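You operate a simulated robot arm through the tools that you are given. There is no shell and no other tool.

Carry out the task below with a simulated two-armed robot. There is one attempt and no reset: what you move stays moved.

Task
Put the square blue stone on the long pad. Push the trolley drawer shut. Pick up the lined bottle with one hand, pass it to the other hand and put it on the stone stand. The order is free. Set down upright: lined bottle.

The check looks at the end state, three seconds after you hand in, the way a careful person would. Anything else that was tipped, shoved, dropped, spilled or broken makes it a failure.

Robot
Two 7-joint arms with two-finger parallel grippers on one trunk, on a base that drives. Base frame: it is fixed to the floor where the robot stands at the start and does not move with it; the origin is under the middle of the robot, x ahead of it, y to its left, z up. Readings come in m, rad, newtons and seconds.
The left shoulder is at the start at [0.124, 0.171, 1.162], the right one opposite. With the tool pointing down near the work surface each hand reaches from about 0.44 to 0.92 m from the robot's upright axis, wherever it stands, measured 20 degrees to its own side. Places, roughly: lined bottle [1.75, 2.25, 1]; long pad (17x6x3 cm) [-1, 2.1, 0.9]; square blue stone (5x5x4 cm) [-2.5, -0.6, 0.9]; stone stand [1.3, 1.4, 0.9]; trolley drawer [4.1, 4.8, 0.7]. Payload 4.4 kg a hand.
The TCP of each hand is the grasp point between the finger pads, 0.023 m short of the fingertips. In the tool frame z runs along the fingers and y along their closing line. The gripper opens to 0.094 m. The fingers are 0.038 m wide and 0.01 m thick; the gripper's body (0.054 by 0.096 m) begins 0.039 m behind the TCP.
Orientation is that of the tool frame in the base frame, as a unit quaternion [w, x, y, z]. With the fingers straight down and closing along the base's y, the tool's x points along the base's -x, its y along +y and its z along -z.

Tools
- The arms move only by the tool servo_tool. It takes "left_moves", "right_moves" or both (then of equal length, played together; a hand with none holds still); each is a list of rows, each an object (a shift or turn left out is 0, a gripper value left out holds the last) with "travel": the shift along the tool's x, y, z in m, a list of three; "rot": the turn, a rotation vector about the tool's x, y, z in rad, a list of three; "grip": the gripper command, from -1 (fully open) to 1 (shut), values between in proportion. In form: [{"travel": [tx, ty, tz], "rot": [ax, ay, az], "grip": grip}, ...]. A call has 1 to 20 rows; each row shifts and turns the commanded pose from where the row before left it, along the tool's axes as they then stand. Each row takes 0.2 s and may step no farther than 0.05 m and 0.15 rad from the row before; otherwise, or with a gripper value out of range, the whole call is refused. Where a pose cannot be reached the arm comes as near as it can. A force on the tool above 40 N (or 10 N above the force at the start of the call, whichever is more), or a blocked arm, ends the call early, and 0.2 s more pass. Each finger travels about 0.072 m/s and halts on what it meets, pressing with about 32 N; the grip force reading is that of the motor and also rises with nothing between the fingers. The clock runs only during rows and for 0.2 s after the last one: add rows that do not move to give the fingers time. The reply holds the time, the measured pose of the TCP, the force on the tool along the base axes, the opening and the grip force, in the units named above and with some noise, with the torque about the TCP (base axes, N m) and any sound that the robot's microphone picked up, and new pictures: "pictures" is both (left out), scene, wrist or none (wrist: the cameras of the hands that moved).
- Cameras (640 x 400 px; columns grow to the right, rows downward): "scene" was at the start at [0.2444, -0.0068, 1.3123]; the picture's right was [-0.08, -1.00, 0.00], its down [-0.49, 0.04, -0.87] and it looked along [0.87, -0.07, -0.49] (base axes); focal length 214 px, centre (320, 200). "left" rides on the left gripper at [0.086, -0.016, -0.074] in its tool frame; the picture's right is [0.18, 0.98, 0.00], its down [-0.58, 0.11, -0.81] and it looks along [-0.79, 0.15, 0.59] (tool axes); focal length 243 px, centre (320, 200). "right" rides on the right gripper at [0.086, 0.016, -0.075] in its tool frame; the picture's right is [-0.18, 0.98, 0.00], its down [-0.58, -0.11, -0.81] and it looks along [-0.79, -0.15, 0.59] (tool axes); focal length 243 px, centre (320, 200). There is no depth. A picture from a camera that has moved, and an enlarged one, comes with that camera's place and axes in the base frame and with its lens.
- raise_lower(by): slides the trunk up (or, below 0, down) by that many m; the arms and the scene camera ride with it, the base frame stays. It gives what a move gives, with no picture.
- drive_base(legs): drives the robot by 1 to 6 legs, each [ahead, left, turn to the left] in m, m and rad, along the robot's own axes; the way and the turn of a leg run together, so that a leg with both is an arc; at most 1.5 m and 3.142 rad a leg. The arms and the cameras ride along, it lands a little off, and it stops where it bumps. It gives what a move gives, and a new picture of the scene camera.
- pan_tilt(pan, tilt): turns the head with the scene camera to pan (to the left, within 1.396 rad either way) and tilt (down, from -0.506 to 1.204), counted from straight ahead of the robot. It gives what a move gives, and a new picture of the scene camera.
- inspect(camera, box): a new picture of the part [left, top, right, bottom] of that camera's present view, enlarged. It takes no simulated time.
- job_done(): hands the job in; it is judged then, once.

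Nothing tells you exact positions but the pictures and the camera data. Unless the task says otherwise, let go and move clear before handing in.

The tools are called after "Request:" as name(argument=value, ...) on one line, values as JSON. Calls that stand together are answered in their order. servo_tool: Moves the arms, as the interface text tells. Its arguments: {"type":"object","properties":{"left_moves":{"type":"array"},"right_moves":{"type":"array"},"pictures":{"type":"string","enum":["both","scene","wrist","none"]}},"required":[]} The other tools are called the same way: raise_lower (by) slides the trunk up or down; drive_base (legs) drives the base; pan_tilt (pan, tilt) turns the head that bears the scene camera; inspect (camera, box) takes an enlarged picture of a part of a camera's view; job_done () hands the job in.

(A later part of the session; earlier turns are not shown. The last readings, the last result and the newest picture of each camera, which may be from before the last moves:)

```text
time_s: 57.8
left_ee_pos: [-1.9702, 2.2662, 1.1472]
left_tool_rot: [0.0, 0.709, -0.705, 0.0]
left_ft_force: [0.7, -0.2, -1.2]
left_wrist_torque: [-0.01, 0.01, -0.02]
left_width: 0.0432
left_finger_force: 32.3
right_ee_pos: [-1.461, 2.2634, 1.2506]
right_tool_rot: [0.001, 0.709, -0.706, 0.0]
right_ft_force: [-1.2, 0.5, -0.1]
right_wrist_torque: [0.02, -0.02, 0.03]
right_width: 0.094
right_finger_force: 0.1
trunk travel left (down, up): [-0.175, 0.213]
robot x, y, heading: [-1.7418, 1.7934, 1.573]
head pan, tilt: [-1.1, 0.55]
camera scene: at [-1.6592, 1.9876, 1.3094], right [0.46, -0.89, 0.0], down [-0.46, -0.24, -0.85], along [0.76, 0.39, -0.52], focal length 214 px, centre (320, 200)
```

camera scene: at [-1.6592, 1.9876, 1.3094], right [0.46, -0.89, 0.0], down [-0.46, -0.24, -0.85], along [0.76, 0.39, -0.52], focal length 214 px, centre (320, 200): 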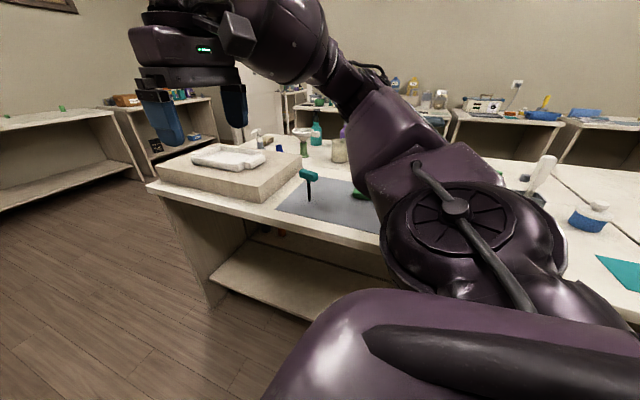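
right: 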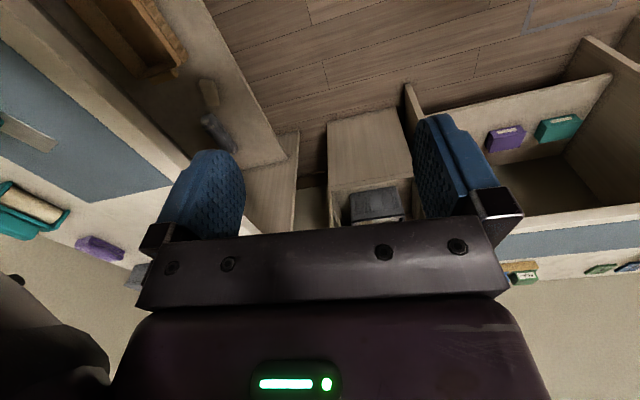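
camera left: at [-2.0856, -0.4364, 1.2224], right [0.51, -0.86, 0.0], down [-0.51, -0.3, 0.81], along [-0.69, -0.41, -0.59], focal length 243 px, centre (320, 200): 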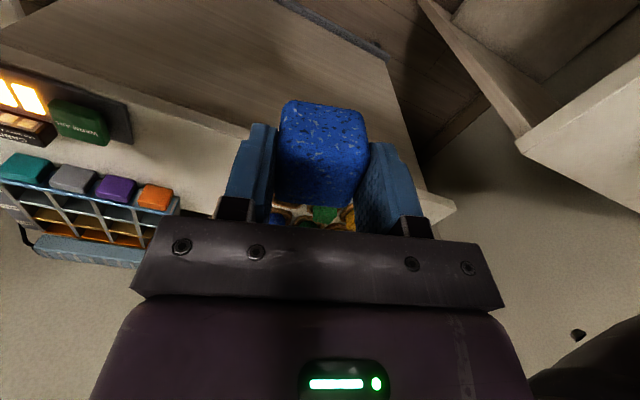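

The mat with a teal tool is on the island near the pad's place, but my arm hides the spot. I'll turn to face the island and look at it.

Request:
drive_base(legs=[[0, 0, -1.57]])

Request:
pan_tilt(pan=0.1, tilt=0.6)

```text
time_s: 62.0
left_ee_pos: [-1.2678, 2.0247, 1.1463]
left_tool_rot: [-0.001, -0.006, 1.0, 0.0]
left_ft_force: [0.1, 0.6, -0.9]
left_wrist_torque: [0.01, 0.05, 0.01]
left_width: 0.0433
left_finger_force: 31.8
right_ee_pos: [-1.2677, 1.5172, 1.2506]
right_tool_rot: [0.0, -0.005, 1.0, 0.0]
right_ft_force: [-0.3, 0.0, -0.2]
right_wrist_torque: [-0.01, 0.01, -0.01]
right_width: 0.0941
right_finger_force: 0.1
trunk travel left (down, up): [-0.175, 0.213]
robot x, y, heading: [-1.7397, 1.7895, 0.012]
head pan, tilt: [-1.1, 0.55]
camera scene: at [-1.5436, 1.7152, 1.3093], right [-0.89, -0.46, 0.0], down [-0.24, 0.46, -0.85], along [0.39, -0.76, -0.52], focal length 214 px, centre (320, 200)
```

scene: 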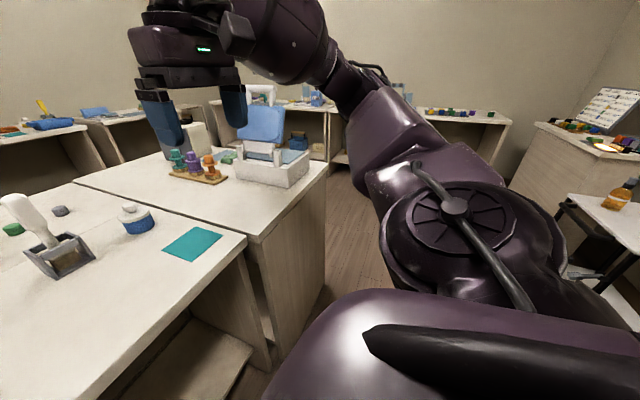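

```text
time_s: 63.4
left_ee_pos: [-1.2669, 2.0259, 1.147]
left_tool_rot: [0.0, -0.005, 1.0, 0.0]
left_ft_force: [0.4, 0.1, -1.4]
left_wrist_torque: [0.02, 0.02, 0.0]
left_width: 0.0433
left_finger_force: 32.0
right_ee_pos: [-1.2672, 1.5175, 1.2515]
right_tool_rot: [0.0, -0.005, 1.0, 0.0]
right_ft_force: [-0.6, 0.1, 0.1]
right_wrist_torque: [0.0, -0.02, 0.01]
right_width: 0.0938
right_finger_force: 0.0
trunk travel left (down, up): [-0.175, 0.213]
robot x, y, heading: [-1.7377, 1.7913, 0.009]
head pan, tilt: [0.099, 0.6]
camera scene: at [-1.4973, 1.8045, 1.3048], right [0.11, -0.99, 0.0], down [-0.56, -0.06, -0.83], along [0.82, 0.09, -0.56], focal length 214 px, centre (320, 200)
```

scene: 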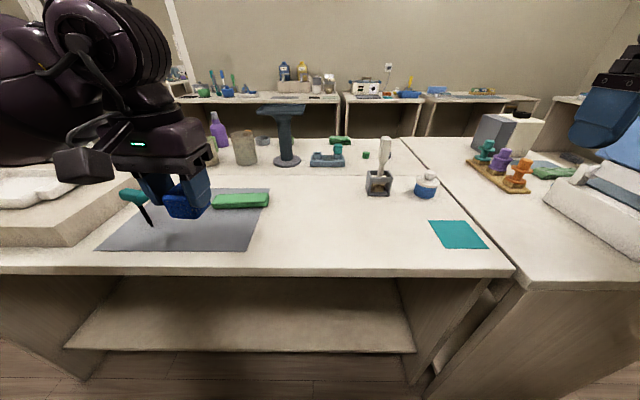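

The green long pad lies on the grey mat at about (-0.98, 2.11), its long side along y. Let me zoom in for exact placing.

Request:
inspect(camera="scene", box=[180, 160, 300, 240])

Request:
inspect(camera="left", box=[0, 0, 640, 400])

```text
5.00 times, centred on (240, 200) of scene
camera zoom: at [-1.4973, 1.8045, 1.3048], right [0.11, -0.99, 0.0], down [-0.56, -0.06, -0.83], along [0.82, 0.09, -0.56], focal length 1072 px, centre (720, 200)
```

zoom: 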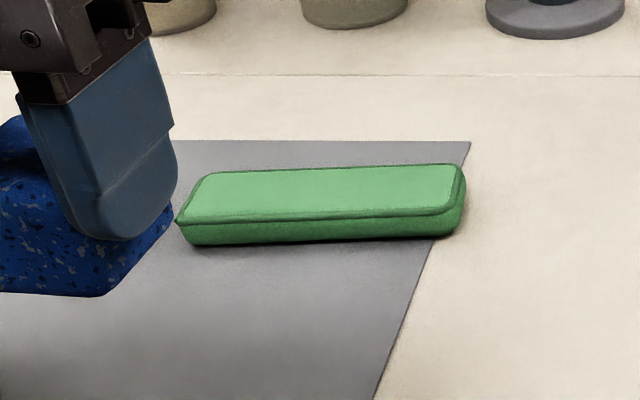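

```text
1.00 times, centred on (320, 200) of left (not enlarged: the box is as wide or as high as the picture)
camera zoom: at [-1.3545, 2.0083, 1.2223], right [-0.19, 0.98, 0.0], down [0.58, 0.11, 0.81], along [0.79, 0.16, -0.59], focal length 243 px, centre (320, 200)
```

zoom: 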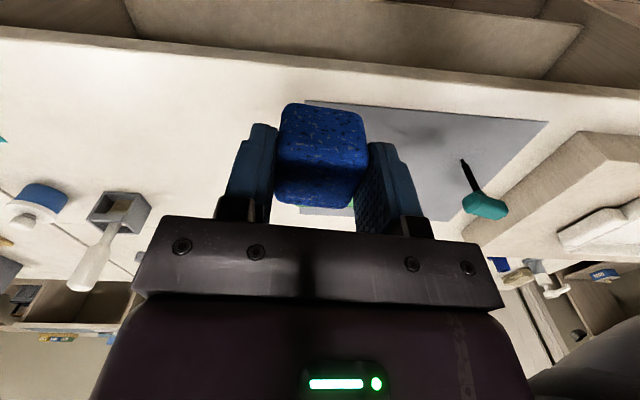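

The pad's top centre comes out at about (-0.967, 2.112, z≈0.93), rotated ~0.16 rad. I'll carry the stone above it, align the yaw, and stop a few centimetres above for a check.

Request:
servo_tool(left_moves=[{"travel": [-0.043, 0.0119, 0]}, {"travel": [-0.043, 0.0119, 0]}, {"travel": [-0.043, 0.0119, 0]}, {"travel": [-0.043, 0.0119, 0]}, {"travel": [-0.043, 0.0119, 0]}, {"travel": [-0.043, 0.0119, 0]}, {"travel": [-0.043, 0.0119, 0]}, {"rot": [0, 0, -0.08], "travel": [0, 0, 0.03]}, {"rot": [0, 0, -0.08], "travel": [0, 0, 0.03]}, {"travel": [0, 0, 0.04]}, {"travel": [0, 0, 0]}], pictures="both")

Request:
inspect(camera="scene", box=[180, 140, 300, 230])

```text
time_s: 65.8
left_ee_pos: [-0.9687, 2.1127, 1.0481]
left_tool_rot: [0.001, -0.085, 0.996, 0.0]
left_ft_force: [-0.2, 0.2, -0.9]
left_wrist_torque: [-0.02, -0.04, 0.01]
left_width: 0.0435
left_finger_force: 32.4
right_ee_pos: [-1.2694, 1.5175, 1.2501]
right_tool_rot: [-0.001, -0.005, 1.0, 0.001]
right_ft_force: [-0.2, 0.3, -0.1]
right_wrist_torque: [0.0, -0.02, 0.0]
right_width: 0.0941
right_finger_force: 0.0
trunk travel left (down, up): [-0.175, 0.213]
robot x, y, heading: [-1.7358, 1.7931, 0.01]
head pan, tilt: [0.099, 0.6]
camera scene: at [-1.498, 1.8043, 1.3051], right [0.11, -0.99, 0.0], down [-0.56, -0.06, -0.83], along [0.82, 0.09, -0.56], focal length 214 px, centre (320, 200)
camera left: at [-1.0511, 2.0814, 1.1226], right [-0.35, 0.94, 0.0], down [0.55, 0.21, 0.81], along [0.76, 0.28, -0.59], focal length 243 px, centre (320, 200)
```

scene: 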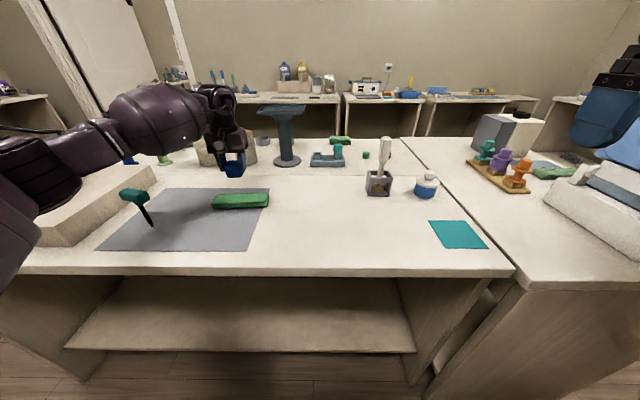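
left: 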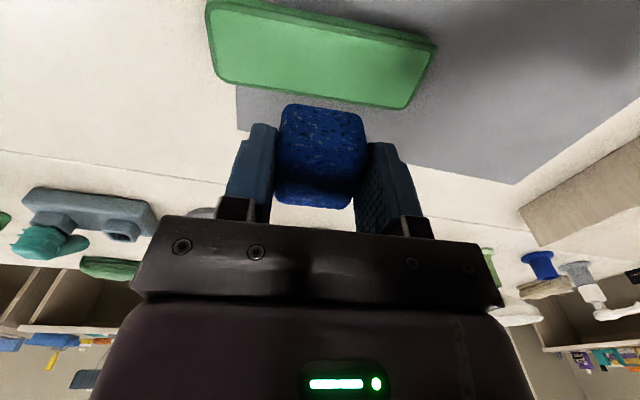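

```text
4.44 times, centred on (240, 185) of scene
camera zoom: at [-1.498, 1.8043, 1.3051], right [0.11, -0.99, 0.0], down [-0.56, -0.06, -0.83], along [0.82, 0.09, -0.56], focal length 953 px, centre (676, 267)
```

zoom: 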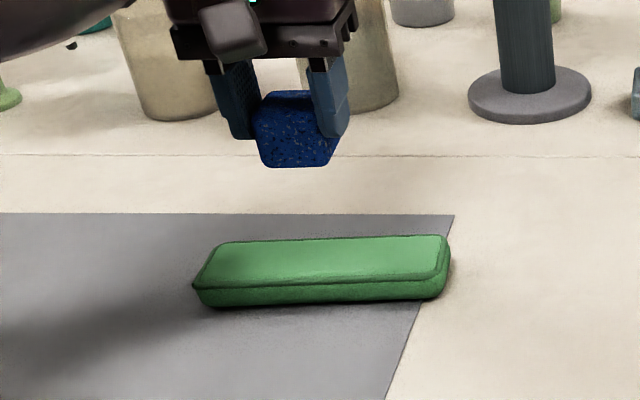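

Wrist-camera corners put the pad centre at (-0.969, 2.113), straight under the stone. Lowering gently until I feel contact.

Request:
servo_tool(left_moves=[{"travel": [0, 0, 0.03]}, {"travel": [0, 0, 0.03]}, {"travel": [0, 0, 0.01]}, {"travel": [0, 0, 0]}], pictures="both")

Request:
inspect(camera="scene", box=[180, 140, 300, 230])

```text
time_s: 66.8
left_ee_pos: [-0.968, 2.1122, 0.9759]
left_tool_rot: [-0.001, -0.084, 0.996, 0.0]
left_ft_force: [-1.1, 0.0, -1.8]
left_wrist_torque: [0.0, -0.02, -0.02]
left_width: 0.0432
left_finger_force: 31.4
right_ee_pos: [-1.2678, 1.5175, 1.2509]
right_tool_rot: [0.0, -0.006, 1.0, 0.0]
right_ft_force: [-0.1, 0.4, -0.1]
right_wrist_torque: [-0.01, -0.01, -0.02]
right_width: 0.094
right_finger_force: 0.0
trunk travel left (down, up): [-0.175, 0.213]
robot x, y, heading: [-1.7373, 1.7941, 0.008]
head pan, tilt: [0.099, 0.6]
camera scene: at [-1.4974, 1.8046, 1.3049], right [0.11, -0.99, 0.0], down [-0.56, -0.06, -0.83], along [0.82, 0.09, -0.56], focal length 214 px, centre (320, 200)
camera left: at [-1.0509, 2.0814, 1.0518], right [-0.35, 0.94, 0.0], down [0.55, 0.21, 0.81], along [0.76, 0.28, -0.59], focal length 243 px, centre (320, 200)
```

scene: 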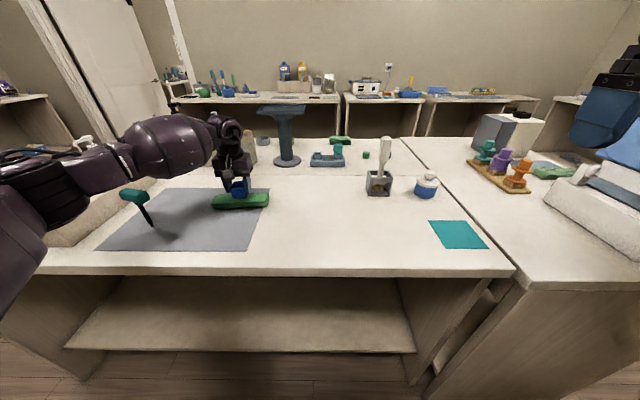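
left: 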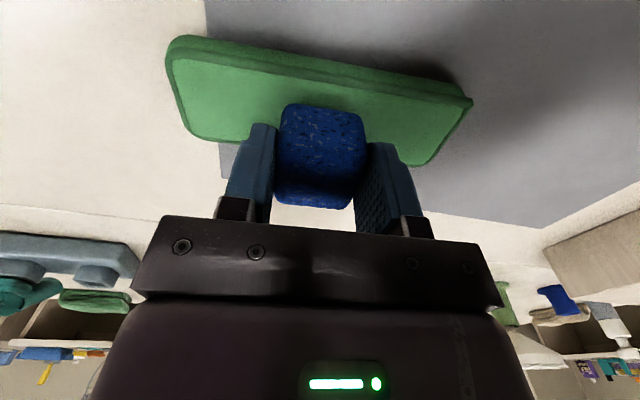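

```text
4.44 times, centred on (240, 185) of scene
camera zoom: at [-1.4974, 1.8046, 1.3049], right [0.11, -0.99, 0.0], down [-0.56, -0.06, -0.83], along [0.82, 0.09, -0.56], focal length 953 px, centre (676, 267)
```

zoom: 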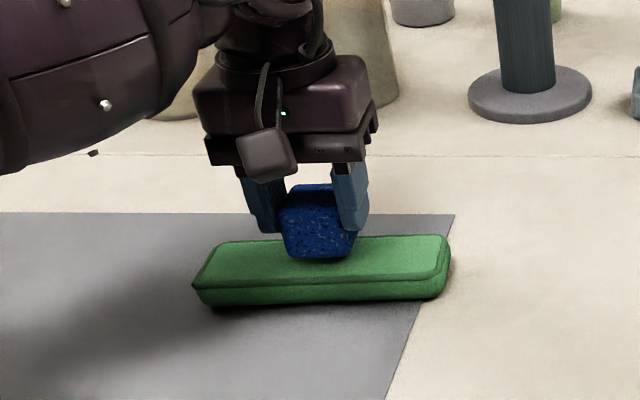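

Contact hasn't happened yet; the stone seems about 1 cm above the pad. I'll keep lowering in small steps.

Request:
servo_tool(left_moves=[{"travel": [0, 0, 0.004]}, {"travel": [0, 0, 0.003]}, {"travel": [0, 0, 0]}], pictures="none")

Request:
inspect(camera="scene", box=[210, 170, 270, 220])

```text
time_s: 67.6
left_ee_pos: [-0.9674, 2.1119, 0.9706]
left_tool_rot: [0.001, -0.084, 0.996, 0.0]
left_ft_force: [0.5, 0.1, -0.3]
left_wrist_torque: [-0.01, -0.03, 0.02]
left_width: 0.0435
left_finger_force: 31.6
right_ee_pos: [-1.2675, 1.5163, 1.2509]
right_tool_rot: [0.0, -0.006, 1.0, 0.0]
right_ft_force: [-0.1, 0.1, 0.1]
right_wrist_torque: [-0.01, -0.05, 0.03]
right_width: 0.0943
right_finger_force: 0.0
trunk travel left (down, up): [-0.175, 0.213]
robot x, y, heading: [-1.7409, 1.7978, 0.01]
head pan, tilt: [0.099, 0.6]
```

```text
8.00 times, centred on (240, 195) of scene
camera zoom: at [-1.4974, 1.8046, 1.3049], right [0.11, -0.99, 0.0], down [-0.56, -0.06, -0.83], along [0.82, 0.09, -0.56], focal length 1716 px, centre (960, 240)
```

zoom: 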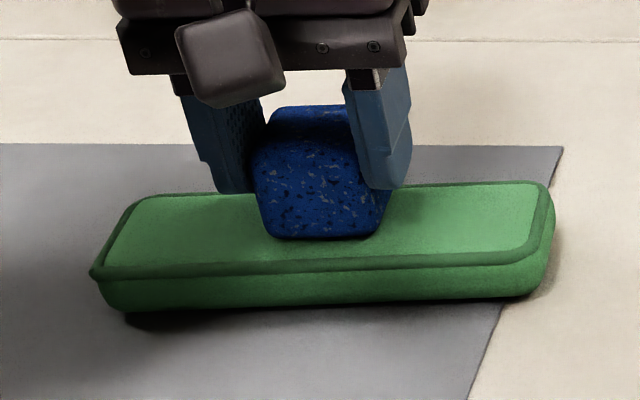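

Request:
servo_tool(left_moves=[{"travel": [0, 0, 0.003]}, {"travel": [0, 0, 0.0]}], pictures="none")

Request:
servo_tool(left_moves=[{"travel": [0, 0, 0.003]}, {"travel": [0, 0, 0.0]}], pictures="none")

Request:
inspect(camera="scene", box=[210, 170, 270, 220])

```text
time_s: 68.2
left_ee_pos: [-0.9685, 2.1118, 0.9695]
left_tool_rot: [0.003, -0.086, 0.996, -0.001]
left_ft_force: [1.0, 2.1, 10.7]
left_wrist_torque: [0.09, 0.08, -0.04]
left_width: 0.0435
left_finger_force: 31.8
right_ee_pos: [-1.2685, 1.5163, 1.2513]
right_tool_rot: [0.001, -0.005, 1.0, 0.0]
right_ft_force: [-0.3, -0.6, 0.0]
right_wrist_torque: [0.03, 0.0, 0.01]
right_width: 0.0938
right_finger_force: 0.1
trunk travel left (down, up): [-0.175, 0.213]
robot x, y, heading: [-1.7412, 1.79, 0.012]
head pan, tilt: [0.099, 0.6]
```

```text
time_s: 68.8
left_ee_pos: [-0.9686, 2.1115, 0.9677]
left_tool_rot: [0.003, -0.085, 0.996, -0.001]
left_ft_force: [4.9, 3.8, 25.4]
left_wrist_torque: [0.08, -0.1, 0.0]
left_width: 0.0435
left_finger_force: 32.0
right_ee_pos: [-1.2702, 1.5157, 1.2526]
right_tool_rot: [0.002, -0.006, 1.0, 0.0]
right_ft_force: [0.0, -0.3, 0.0]
right_wrist_torque: [-0.03, -0.01, 0.01]
right_width: 0.0941
right_finger_force: 0.0
trunk travel left (down, up): [-0.175, 0.213]
robot x, y, heading: [-1.7422, 1.7933, 0.01]
head pan, tilt: [0.099, 0.6]
```

```text
8.00 times, centred on (240, 195) of scene
camera zoom: at [-1.4996, 1.804, 1.3058], right [0.11, -0.99, 0.0], down [-0.56, -0.06, -0.83], along [0.82, 0.09, -0.56], focal length 1716 px, centre (960, 240)
```

zoom: 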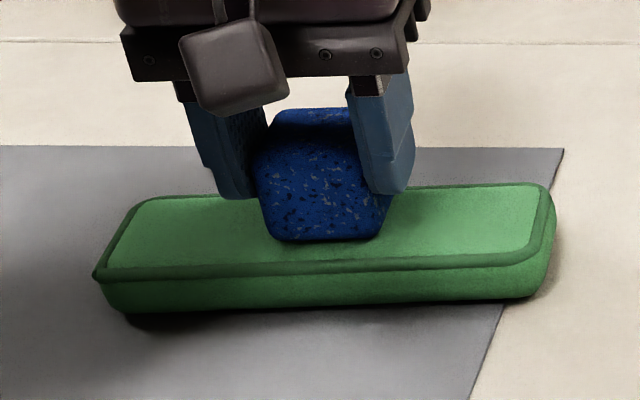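

The stone is in contact with the pad (25 N). I'll ease off 2 mm, open the fingers, and lift clear.

Request:
servo_tool(left_moves=[{"travel": [0, 0, -0.002]}, {"grip": 0.0}, {"grip": -0.15}, {"grip": -0.4}, {"grip": -0.4}, {"travel": [0, 0, -0.02]}, {"travel": [0, 0, -0.03]}, {"travel": [0, 0, -0.04]}, {"travel": [0, 0, 0]}], pictures="both")

Request:
inspect(camera="scene", box=[195, 150, 285, 220])

```text
time_s: 70.8
left_ee_pos: [-0.9662, 2.1123, 1.0554]
left_tool_rot: [-0.001, -0.086, 0.996, 0.001]
left_ft_force: [-1.1, 0.7, 0.4]
left_wrist_torque: [0.01, 0.03, -0.01]
left_width: 0.0658
left_finger_force: 0.1
right_ee_pos: [-1.2676, 1.5167, 1.2514]
right_tool_rot: [-0.001, -0.005, 1.0, 0.001]
right_ft_force: [0.2, -0.2, 0.4]
right_wrist_torque: [-0.02, 0.0, -0.03]
right_width: 0.094
right_finger_force: 0.1
trunk travel left (down, up): [-0.175, 0.213]
robot x, y, heading: [-1.74, 1.7936, 0.01]
head pan, tilt: [0.099, 0.6]
camera scene: at [-1.4967, 1.8048, 1.3045], right [0.11, -0.99, 0.0], down [-0.56, -0.06, -0.82], along [0.82, 0.09, -0.57], focal length 214 px, centre (320, 200)
camera left: at [-1.0495, 2.0811, 1.1313], right [-0.35, 0.94, 0.0], down [0.56, 0.21, 0.81], along [0.75, 0.28, -0.59], focal length 243 px, centre (320, 200)
```

scene: 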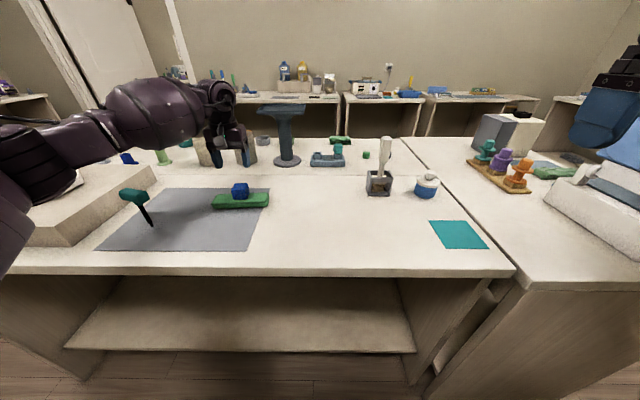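
left: 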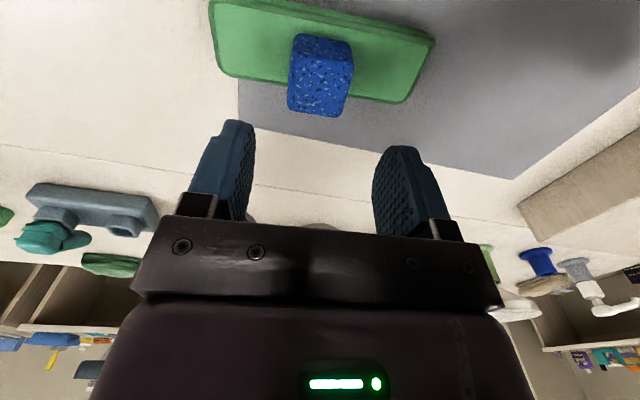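

```text
5.71 times, centred on (240, 185) of scene
camera zoom: at [-1.4967, 1.8048, 1.3045], right [0.11, -0.99, 0.0], down [-0.56, -0.06, -0.82], along [0.82, 0.09, -0.57], focal length 1226 px, centre (777, 286)
```

zoom: 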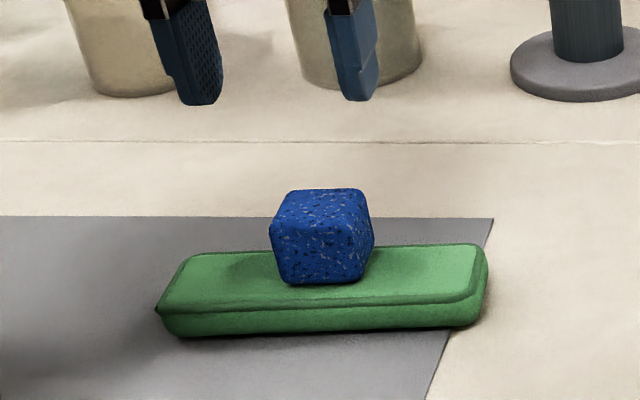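

The blue stone sits squarely on the pad, released. I'll retract the left arm, then drive round the island's north end toward the east bench with the bottle and stand.

Request:
servo_tool(left_moves=[{"travel": [0, 0, -0.05]}, {"travel": [0, 0, -0.05]}, {"travel": [0.048, -0.0047, 0]}, {"travel": [0.048, -0.0047, 0]}, {"travel": [0.048, -0.0047, 0]}, {"travel": [0.048, -0.0047, 0], "rot": [0, 0, 0.08]}, {"travel": [0.048, -0.0047, 0], "rot": [0, 0, 0.08]}, {"travel": [0.048, 0.0, 0]}, {"travel": [0.048, 0.0, 0]}, {"travel": [0, 0, 0]}], pictures="scene")

Request:
drive_base(legs=[[0, 0, 1.56], [0.9, 0, 0], [0.85, 0, 0]])

Request:
pan_tilt(pan=-0.9, tilt=0.4)

```text
time_s: 73.0
left_ee_pos: [-1.2978, 2.051, 1.1565]
left_tool_rot: [-0.002, -0.005, 1.0, 0.0]
left_ft_force: [0.2, 0.7, -0.2]
left_wrist_torque: [-0.02, 0.03, 0.0]
left_width: 0.0657
left_finger_force: 0.1
right_ee_pos: [-1.2674, 1.5169, 1.2504]
right_tool_rot: [-0.001, -0.005, 1.0, 0.0]
right_ft_force: [-0.5, -0.3, 0.3]
right_wrist_torque: [0.01, 0.02, -0.01]
right_width: 0.0942
right_finger_force: 0.0
trunk travel left (down, up): [-0.175, 0.213]
robot x, y, heading: [-1.7405, 1.7943, 0.01]
head pan, tilt: [0.099, 0.6]
camera scene: at [-1.4967, 1.8044, 1.3046], right [0.11, -0.99, 0.0], down [-0.56, -0.06, -0.82], along [0.82, 0.09, -0.57], focal length 214 px, centre (320, 200)
```

scene: 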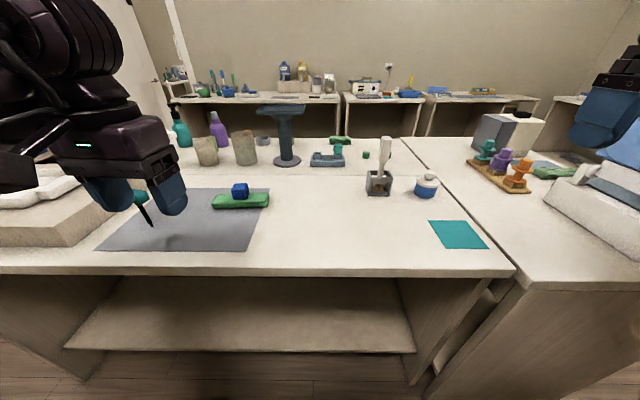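

```text
time_s: 85.7
left_ee_pos: [-1.9997, 3.9897, 1.1552]
left_tool_rot: [0.0, 0.708, -0.706, 0.0]
left_ft_force: [0.7, -0.2, 0.0]
left_wrist_torque: [-0.02, 0.01, 0.02]
left_width: 0.066
left_finger_force: 0.0
right_ee_pos: [-1.4658, 4.0157, 1.2505]
right_tool_rot: [0.0, 0.709, -0.705, 0.0]
right_ft_force: [0.2, -0.2, 0.2]
right_wrist_torque: [-0.04, -0.01, -0.03]
right_width: 0.0941
right_finger_force: 0.0
trunk travel left (down, up): [-0.175, 0.213]
robot x, y, heading: [-1.7453, 3.5453, 1.574]
head pan, tilt: [0.099, 0.6]
camera scene: at [-1.754, 3.7878, 1.3049], right [0.99, 0.1, 0.0], down [0.06, -0.56, -0.82], along [-0.08, 0.82, -0.57], focal length 214 px, centre (320, 200)
```

scene: 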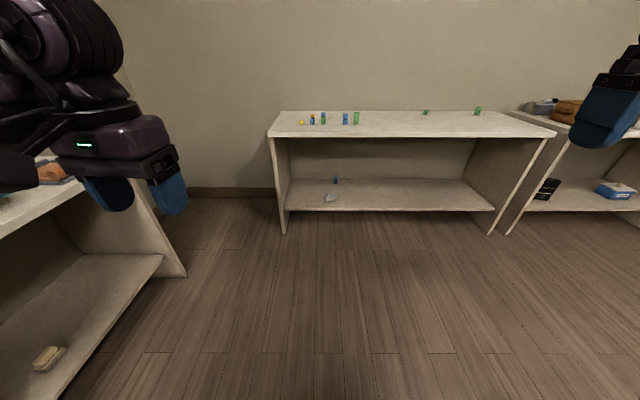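

```text
time_s: 86.9
left_ee_pos: [-2.0004, 3.9905, 1.1562]
left_tool_rot: [-0.001, 0.708, -0.706, 0.0]
left_ft_force: [1.0, 0.1, -0.3]
left_wrist_torque: [-0.01, -0.01, 0.01]
left_width: 0.0658
left_finger_force: 0.0
right_ee_pos: [-1.4661, 4.0171, 1.2494]
right_tool_rot: [0.0, 0.709, -0.705, 0.001]
right_ft_force: [0.3, 0.3, 0.2]
right_wrist_torque: [-0.04, -0.02, 0.02]
right_width: 0.0937
right_finger_force: 0.0
trunk travel left (down, up): [-0.175, 0.213]
robot x, y, heading: [-1.7432, 3.5464, 1.57]
head pan, tilt: [-0.901, 0.4]
camera scene: at [-1.6726, 3.7575, 1.3231], right [0.62, -0.78, 0.0], down [-0.3, -0.24, -0.92], along [0.72, 0.58, -0.39], focal length 214 px, centre (320, 200)
```

scene: 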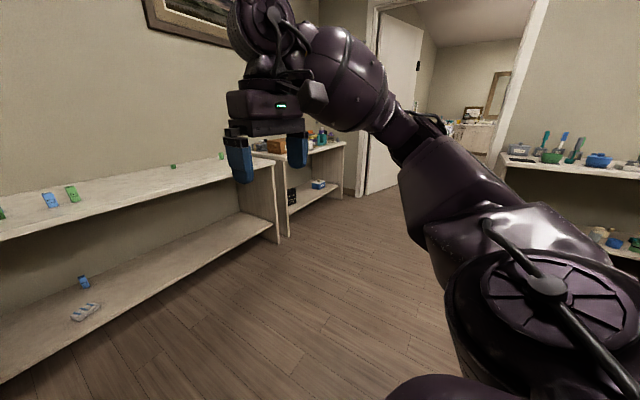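

The floor north of the island is clear, and a doorway to the next room is on the east side. I'll turn to face east and drive to about x=0.35.

Request:
drive_base(legs=[[0, 0, -1.57], [1.05, 0, 0], [1.05, 0, 0]])

Request:
pan_tilt(pan=-0.7, tilt=0.4)

Request:
pan_tilt(pan=0.3, tilt=0.3)

```text
time_s: 101.2
left_ee_pos: [0.8026, 3.7027, 1.1555]
left_tool_rot: [0.0, 0.02, 1.0, 0.0]
left_ft_force: [0.2, 0.5, -0.9]
left_wrist_torque: [-0.01, -0.03, -0.02]
left_width: 0.0656
left_finger_force: 0.1
right_ee_pos: [0.806, 3.1669, 1.2503]
right_tool_rot: [-0.001, 0.02, 1.0, 0.0]
right_ft_force: [0.3, 0.4, -0.1]
right_wrist_torque: [-0.02, 0.02, 0.02]
right_width: 0.0939
right_finger_force: 0.1
trunk travel left (down, up): [-0.175, 0.213]
robot x, y, heading: [0.3484, 3.4661, -0.041]
head pan, tilt: [-0.901, 0.4]
camera scene: at [0.5569, 3.3856, 1.3231], right [-0.81, -0.59, 0.0], down [-0.23, 0.31, -0.92], along [0.54, -0.74, -0.39], focal length 214 px, centre (320, 200)
```

scene: 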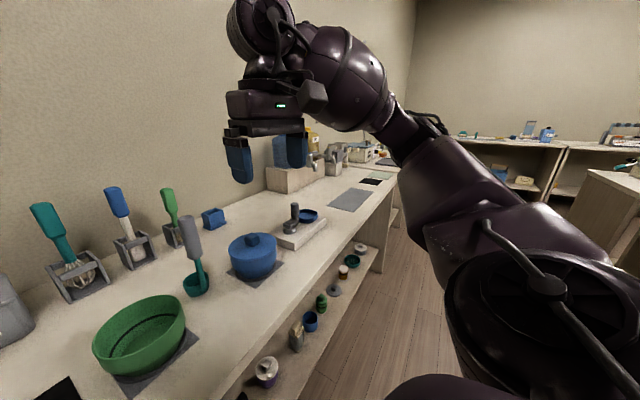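

```text
time_s: 102.0
left_ee_pos: [0.8013, 3.7022, 1.1551]
left_tool_rot: [0.0, 0.02, 1.0, 0.0]
left_ft_force: [1.3, 1.0, 0.8]
left_wrist_torque: [-0.01, -0.01, 0.02]
left_width: 0.0661
left_finger_force: 0.0
right_ee_pos: [0.8062, 3.1663, 1.2511]
right_tool_rot: [0.0, 0.021, 1.0, 0.0]
right_ft_force: [-0.5, 0.3, 0.2]
right_wrist_torque: [0.02, 0.01, 0.01]
right_width: 0.0942
right_finger_force: 0.0
trunk travel left (down, up): [-0.175, 0.213]
robot x, y, heading: [0.351, 3.4666, -0.042]
head pan, tilt: [-0.7, 0.4]
camera scene: at [0.5704, 3.398, 1.3231], right [-0.67, -0.74, 0.0], down [-0.29, 0.26, -0.92], along [0.68, -0.62, -0.39], focal length 214 px, centre (320, 200)
```

scene: 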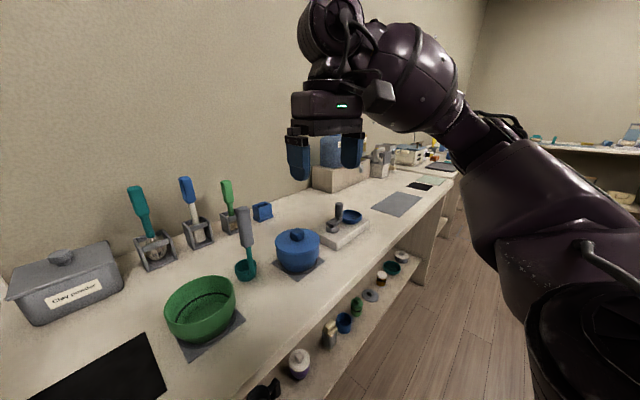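

```text
time_s: 103.2
left_ee_pos: [0.802, 3.7019, 1.1553]
left_tool_rot: [0.0, 0.02, 1.0, 0.0]
left_ft_force: [0.5, 0.1, -0.1]
left_wrist_torque: [0.02, -0.03, -0.02]
left_width: 0.0657
left_finger_force: 0.0
right_ee_pos: [0.8056, 3.1669, 1.2506]
right_tool_rot: [0.001, 0.02, 1.0, 0.0]
right_ft_force: [-0.9, 0.0, -0.5]
right_wrist_torque: [0.01, 0.02, 0.02]
right_width: 0.094
right_finger_force: 0.2
trunk travel left (down, up): [-0.175, 0.213]
robot x, y, heading: [0.3504, 3.4693, -0.04]
head pan, tilt: [0.3, 0.3]
camera scene: at [0.5923, 3.4844, 1.3323], right [0.26, -0.97, 0.0], down [-0.29, -0.08, -0.96], along [0.92, 0.25, -0.3], focal length 214 px, centre (320, 200)
```

scene: 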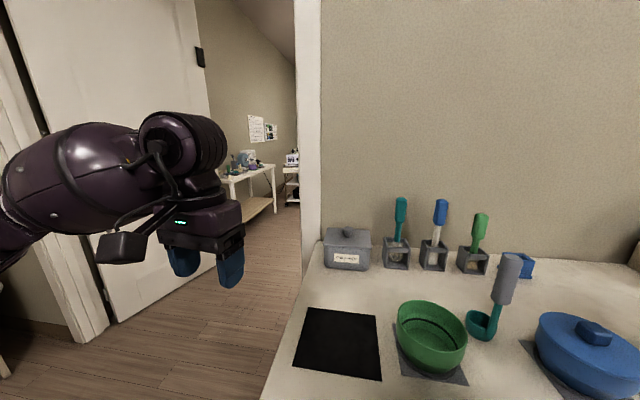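

The next room is visible through the doorway on the left. The bottle and stand should be further south on this bench, so I'll strafe right along the aisle and look.

Request:
drive_base(legs=[[0.03, -0.7, 0.04], [0.0, -0.6, 0]])

Request:
pan_tilt(pan=0.0, tilt=0.4)

```text
time_s: 115.2
left_ee_pos: [0.8089, 2.4187, 1.1548]
left_tool_rot: [0.001, -0.002, 1.0, 0.001]
left_ft_force: [0.0, -0.5, -0.1]
left_wrist_torque: [-0.01, -0.02, 0.01]
left_width: 0.0659
left_finger_force: 0.0
right_ee_pos: [0.8349, 1.8834, 1.2516]
right_tool_rot: [0.0, -0.001, 1.0, 0.0]
right_ft_force: [-0.9, -1.0, 0.2]
right_wrist_torque: [-0.01, -0.02, 0.01]
right_width: 0.0941
right_finger_force: 0.0
trunk travel left (down, up): [-0.175, 0.213]
robot x, y, heading: [0.3656, 2.1647, -0.002]
head pan, tilt: [0.3, 0.3]
camera scene: at [0.6089, 2.1924, 1.3324], right [0.3, -0.95, 0.0], down [-0.28, -0.09, -0.96], along [0.91, 0.28, -0.3], focal length 214 px, centre (320, 200)
```

scene: 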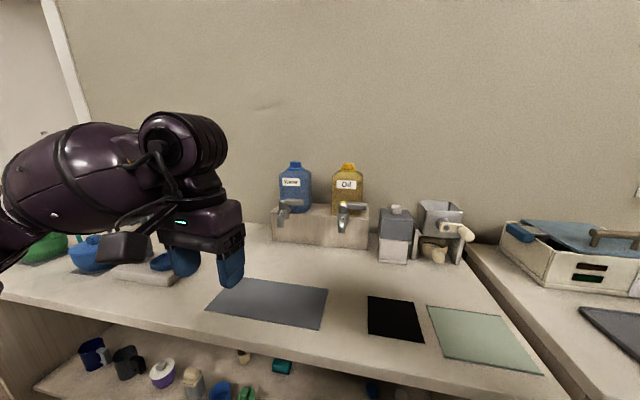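

```text
time_s: 116.0
left_ee_pos: [0.8091, 2.4175, 1.1562]
left_tool_rot: [0.0, -0.001, 1.0, 0.0]
left_ft_force: [-0.4, 0.4, -0.5]
left_wrist_torque: [-0.02, 0.02, -0.04]
left_width: 0.0657
left_finger_force: 0.2
right_ee_pos: [0.8353, 1.8839, 1.2506]
right_tool_rot: [0.0, -0.001, 1.0, 0.0]
right_ft_force: [0.5, -0.4, -0.6]
right_wrist_torque: [-0.02, 0.0, 0.03]
right_width: 0.0941
right_finger_force: 0.1
trunk travel left (down, up): [-0.175, 0.213]
robot x, y, heading: [0.3696, 2.1667, 0.001]
head pan, tilt: [0.0, 0.4]
camera scene: at [0.6124, 2.165, 1.3231], right [0.0, -1.0, 0.0], down [-0.39, 0.0, -0.92], along [0.92, 0.0, -0.39], focal length 214 px, centre (320, 200)
```

scene: 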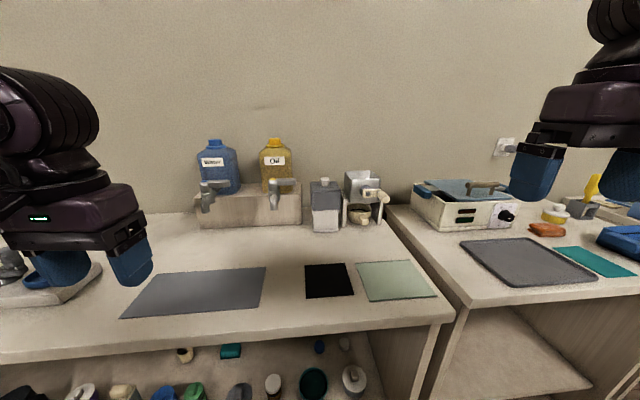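

Request:
inspect(camera="scene", box=[180, 130, 400, 250])

Request:
inspect(camera="scene", box=[380, 160, 640, 310])

Request:
inspect(camera="left", box=[0, 0, 640, 400])

Request:
inspect(camera="right", box=[0, 0, 640, 400])

```text
2.91 times, centred on (290, 190) of scene
camera zoom: at [0.6124, 2.165, 1.3231], right [0.0, -1.0, 0.0], down [-0.39, 0.0, -0.92], along [0.92, 0.0, -0.39], focal length 624 px, centre (407, 229)
```

zoom: 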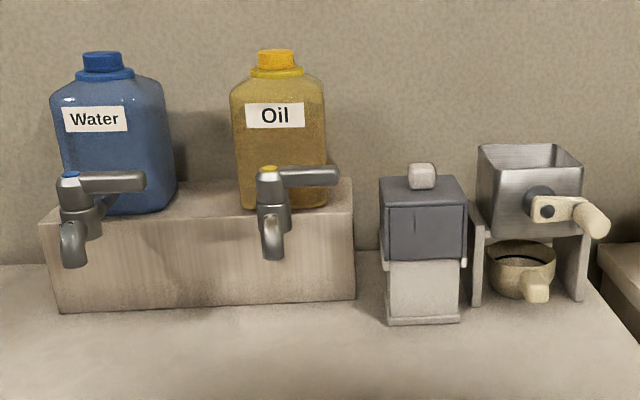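

```text
2.46 times, centred on (510, 235) of scene
camera zoom: at [0.6124, 2.165, 1.3231], right [0.0, -1.0, 0.0], down [-0.39, 0.0, -0.92], along [0.92, 0.0, -0.39], focal length 528 px, centre (-148, 114)
```

zoom: 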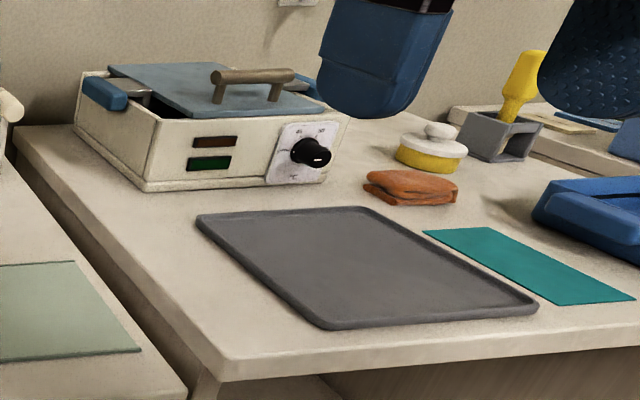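

```text
1.00 times, centred on (320, 200) of left (not enlarged: the box is as wide or as high as the picture)
camera zoom: at [0.7223, 2.4022, 1.2313], right [-0.19, 0.98, 0.0], down [0.58, 0.11, 0.81], along [0.79, 0.15, -0.59], focal length 243 px, centre (320, 200)
```

zoom: 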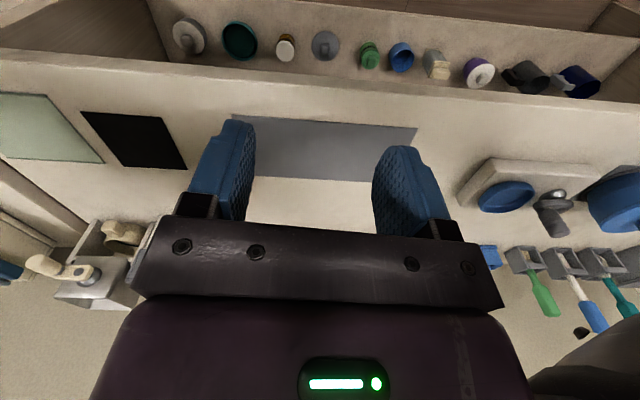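

```text
1.00 times, centred on (320, 200) of right (not enlarged: the box is as wide or as high as the picture)
camera zoom: at [0.748, 1.9003, 1.3236], right [0.18, 0.98, 0.0], down [0.58, -0.11, 0.81], along [0.79, -0.15, -0.59], focal length 243 px, centre (320, 200)
```

zoom: 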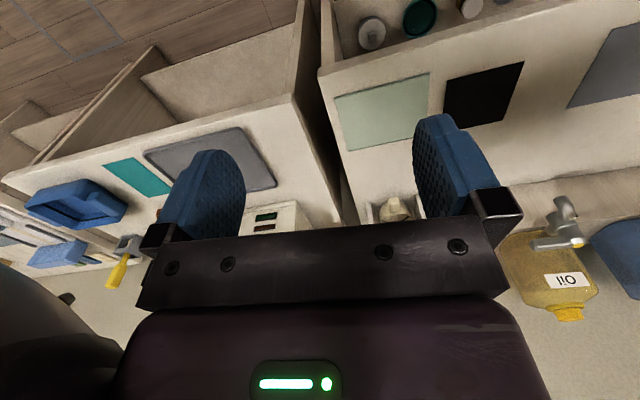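

I see jugs labelled Water and Oil, a canister and a grinder, then a second bench with a heater and a grey tray; nothing is plainly a "lined bottle" yet. I'll look further south along the bench.

Request:
drive_base(legs=[[0, -0.6, 0]])

Request:
pan_tilt(pan=0.1, tilt=0.45)

Request:
inspect(camera="scene", box=[180, 80, 500, 280])

Request:
inspect(camera="right", box=[0, 0, 640, 400])

```text
time_s: 121.7
left_ee_pos: [0.8104, 1.8192, 1.1554]
left_tool_rot: [0.0, -0.002, 1.0, 0.0]
left_ft_force: [-0.3, 0.6, -0.3]
left_wrist_torque: [-0.02, 0.0, 0.02]
left_width: 0.0658
left_finger_force: 0.0
right_ee_pos: [0.8357, 1.2862, 1.2504]
right_tool_rot: [0.0, 0.0, 1.0, 0.0]
right_ft_force: [-0.3, 0.4, 0.4]
right_wrist_torque: [0.0, 0.01, 0.01]
right_width: 0.0942
right_finger_force: 0.1
trunk travel left (down, up): [-0.175, 0.213]
robot x, y, heading: [0.367, 1.5663, 0.003]
head pan, tilt: [0.0, 0.4]
camera scene: at [0.6134, 1.5663, 1.3231], right [0.0, -1.0, 0.0], down [-0.39, 0.0, -0.92], along [0.92, 0.0, -0.39], focal length 214 px, centre (320, 200)
```

scene: 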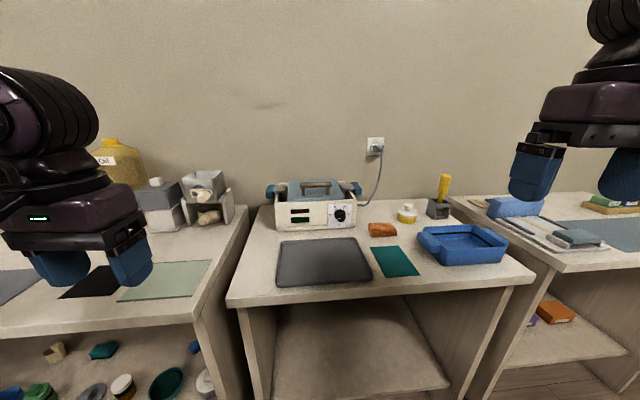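

```text
time_s: 122.3
left_ee_pos: [0.8101, 1.8198, 1.156]
left_tool_rot: [-0.001, 0.0, 1.0, 0.0]
left_ft_force: [0.5, 0.2, -0.4]
left_wrist_torque: [-0.01, 0.02, 0.01]
left_width: 0.0658
left_finger_force: 0.0
right_ee_pos: [0.8359, 1.2866, 1.2513]
right_tool_rot: [0.0, 0.0, 1.0, 0.0]
right_ft_force: [-0.2, -0.4, 1.2]
right_wrist_torque: [-0.03, -0.01, 0.0]
right_width: 0.094
right_finger_force: 0.0
trunk travel left (down, up): [-0.175, 0.213]
robot x, y, heading: [0.3701, 1.5697, -0.002]
head pan, tilt: [0.099, 0.45]
camera scene: at [0.6122, 1.5756, 1.3184], right [0.1, -0.99, 0.0], down [-0.43, -0.04, -0.9], along [0.9, 0.09, -0.44], focal length 214 px, centre (320, 200)
```

scene: 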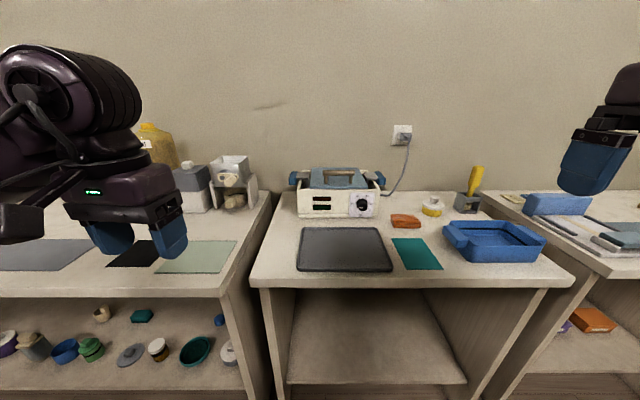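

```text
2.00 times, centred on (340, 180) of scene
camera zoom: at [0.6122, 1.5756, 1.3184], right [0.1, -0.99, 0.0], down [-0.43, -0.04, -0.9], along [0.9, 0.09, -0.44], focal length 429 px, centre (280, 240)
```

zoom: 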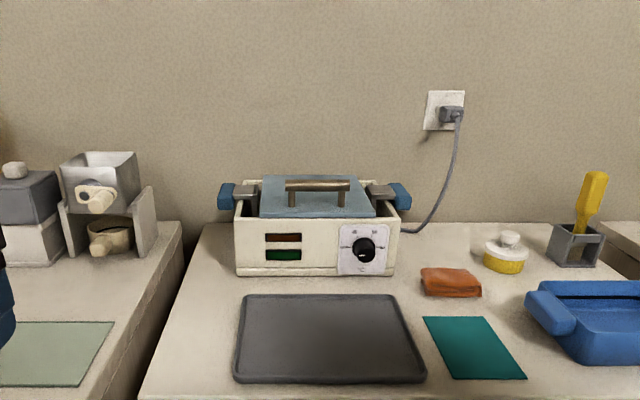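

```text
1.00 times, centred on (320, 200) of right (not enlarged: the box is as wide or as high as the picture)
camera zoom: at [0.7485, 1.3016, 1.3235], right [0.18, 0.98, 0.0], down [0.58, -0.11, 0.81], along [0.79, -0.15, -0.59], focal length 243 px, centre (320, 200)
```

zoom: 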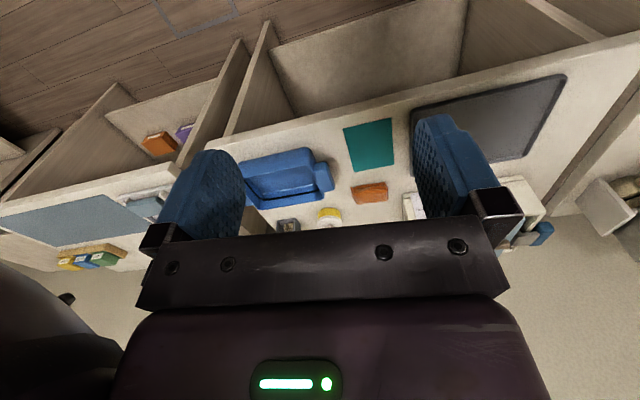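

Request:
inspect(camera="scene", box=[380, 150, 500, 230])

Request:
inspect(camera="right", box=[240, 100, 440, 230])

Request:
inspect(camera="scene", box=[500, 170, 640, 280])

```text
5.00 times, centred on (440, 190) of scene
camera zoom: at [0.6122, 1.5756, 1.3184], right [0.1, -0.99, 0.0], down [-0.43, -0.04, -0.9], along [0.9, 0.09, -0.44], focal length 1072 px, centre (-280, 250)
```

zoom: 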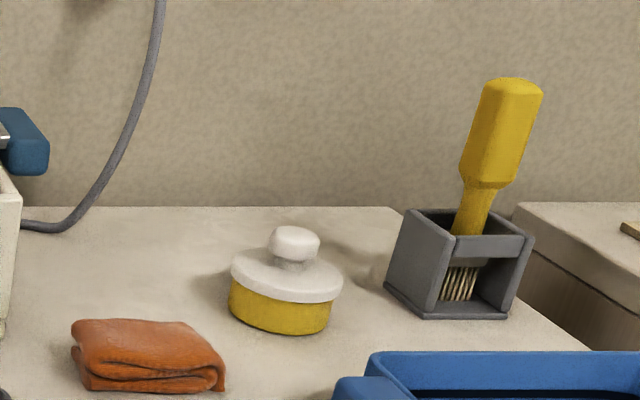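

```text
3.08 times, centred on (340, 165) of right
camera zoom: at [0.7485, 1.3016, 1.3235], right [0.18, 0.98, 0.0], down [0.58, -0.11, 0.81], along [0.79, -0.15, -0.59], focal length 746 px, centre (258, 308)
```

zoom: 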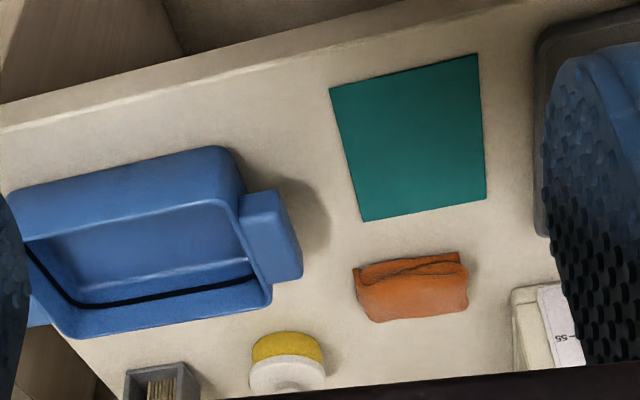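

```text
3.64 times, centred on (570, 225) of scene
camera zoom: at [0.6122, 1.5756, 1.3184], right [0.1, -0.99, 0.0], down [-0.43, -0.04, -0.9], along [0.9, 0.09, -0.44], focal length 780 px, centre (-589, 109)
```

zoom: 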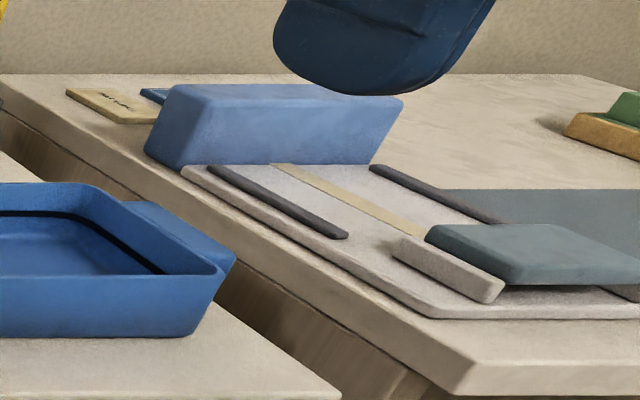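

Nothing here matches a lined bottle or a stone stand, and the wall is at x≈1.55, so the bottle's rough place (x≈1.75) suggests the next room. Before leaving, I'll check this area from other angles, starting with the view to the north and the island's east side.

Request:
pan_tilt(pan=0.8, tilt=0.35)

Request:
pan_tilt(pan=1.39, tilt=0.35)

Request:
pan_tilt(pan=-0.9, tilt=0.35)

```text
time_s: 123.4
left_ee_pos: [0.811, 1.8188, 1.1562]
left_tool_rot: [0.0, -0.001, 1.0, 0.0]
left_ft_force: [0.1, 0.1, -0.4]
left_wrist_torque: [-0.03, 0.03, 0.03]
left_width: 0.066
left_finger_force: 0.1
right_ee_pos: [0.8362, 1.2857, 1.2499]
right_tool_rot: [0.0, 0.0, 1.0, 0.0]
right_ft_force: [-0.2, -0.8, -0.6]
right_wrist_torque: [0.01, -0.02, 0.02]
right_width: 0.094
right_finger_force: 0.0
trunk travel left (down, up): [-0.175, 0.213]
robot x, y, heading: [0.3675, 1.5671, 0.005]
head pan, tilt: [0.799, 0.351]
camera scene: at [0.5857, 1.6331, 1.3276], right [0.72, -0.7, 0.0], down [-0.24, -0.25, -0.94], along [0.65, 0.67, -0.34], focal length 214 px, centre (320, 200)
```

scene: 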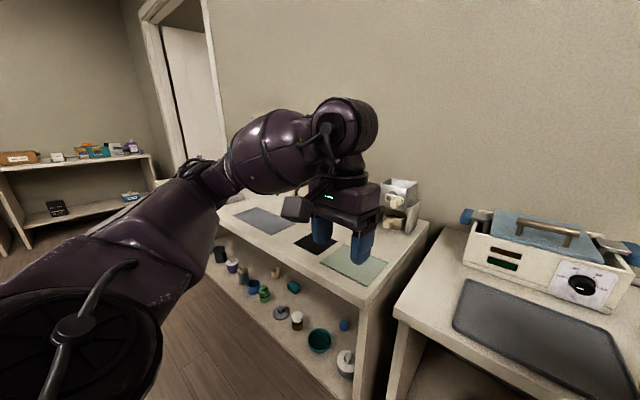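

```text
time_s: 124.4
left_ee_pos: [0.8114, 1.82, 1.1558]
left_tool_rot: [0.0, -0.001, 1.0, 0.0]
left_ft_force: [-0.2, -0.1, 0.0]
left_wrist_torque: [-0.03, -0.03, 0.02]
left_width: 0.0659
left_finger_force: 0.0
right_ee_pos: [0.8354, 1.2846, 1.2501]
right_tool_rot: [0.0, -0.001, 1.0, 0.0]
right_ft_force: [-0.3, -0.8, 0.3]
right_wrist_torque: [0.02, 0.01, 0.01]
right_width: 0.0939
right_finger_force: 0.0
trunk travel left (down, up): [-0.175, 0.213]
robot x, y, heading: [0.3679, 1.5644, -0.0]
head pan, tilt: [1.389, 0.351]
camera scene: at [0.5376, 1.658, 1.3276], right [0.98, -0.18, 0.0], down [-0.06, -0.34, -0.94], along [0.17, 0.92, -0.34], focal length 214 px, centre (320, 200)
```

scene: 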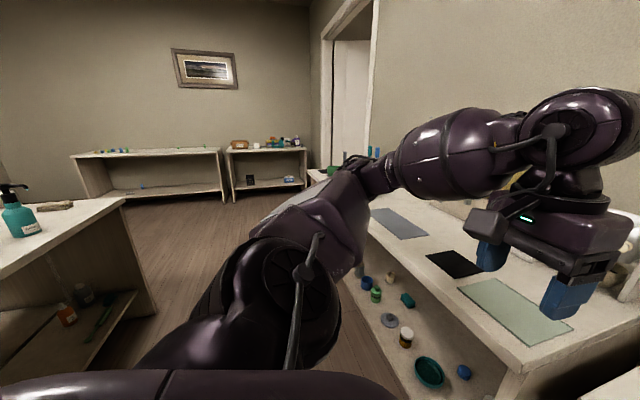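

```text
time_s: 126.5
left_ee_pos: [0.811, 1.8199, 1.1567]
left_tool_rot: [0.0, -0.002, 1.0, 0.0]
left_ft_force: [-0.4, 0.0, -0.3]
left_wrist_torque: [0.01, 0.0, 0.01]
left_width: 0.0659
left_finger_force: 0.1
right_ee_pos: [0.8357, 1.2853, 1.25]
right_tool_rot: [-0.001, 0.0, 1.0, 0.0]
right_ft_force: [0.7, 0.2, -0.6]
right_wrist_torque: [0.02, 0.01, -0.02]
right_width: 0.094
right_finger_force: 0.1
trunk travel left (down, up): [-0.175, 0.213]
robot x, y, heading: [0.3699, 1.5664, -0.002]
head pan, tilt: [-0.901, 0.351]
camera scene: at [0.5787, 1.4935, 1.3276], right [-0.78, -0.62, 0.0], down [-0.21, 0.27, -0.94], along [0.58, -0.74, -0.34], focal length 214 px, centre (320, 200)
```

scene: 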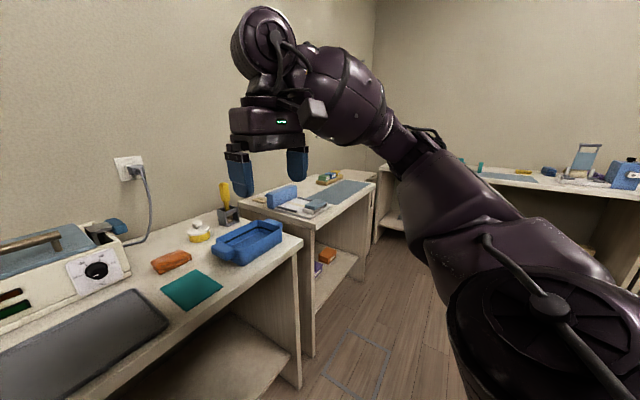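

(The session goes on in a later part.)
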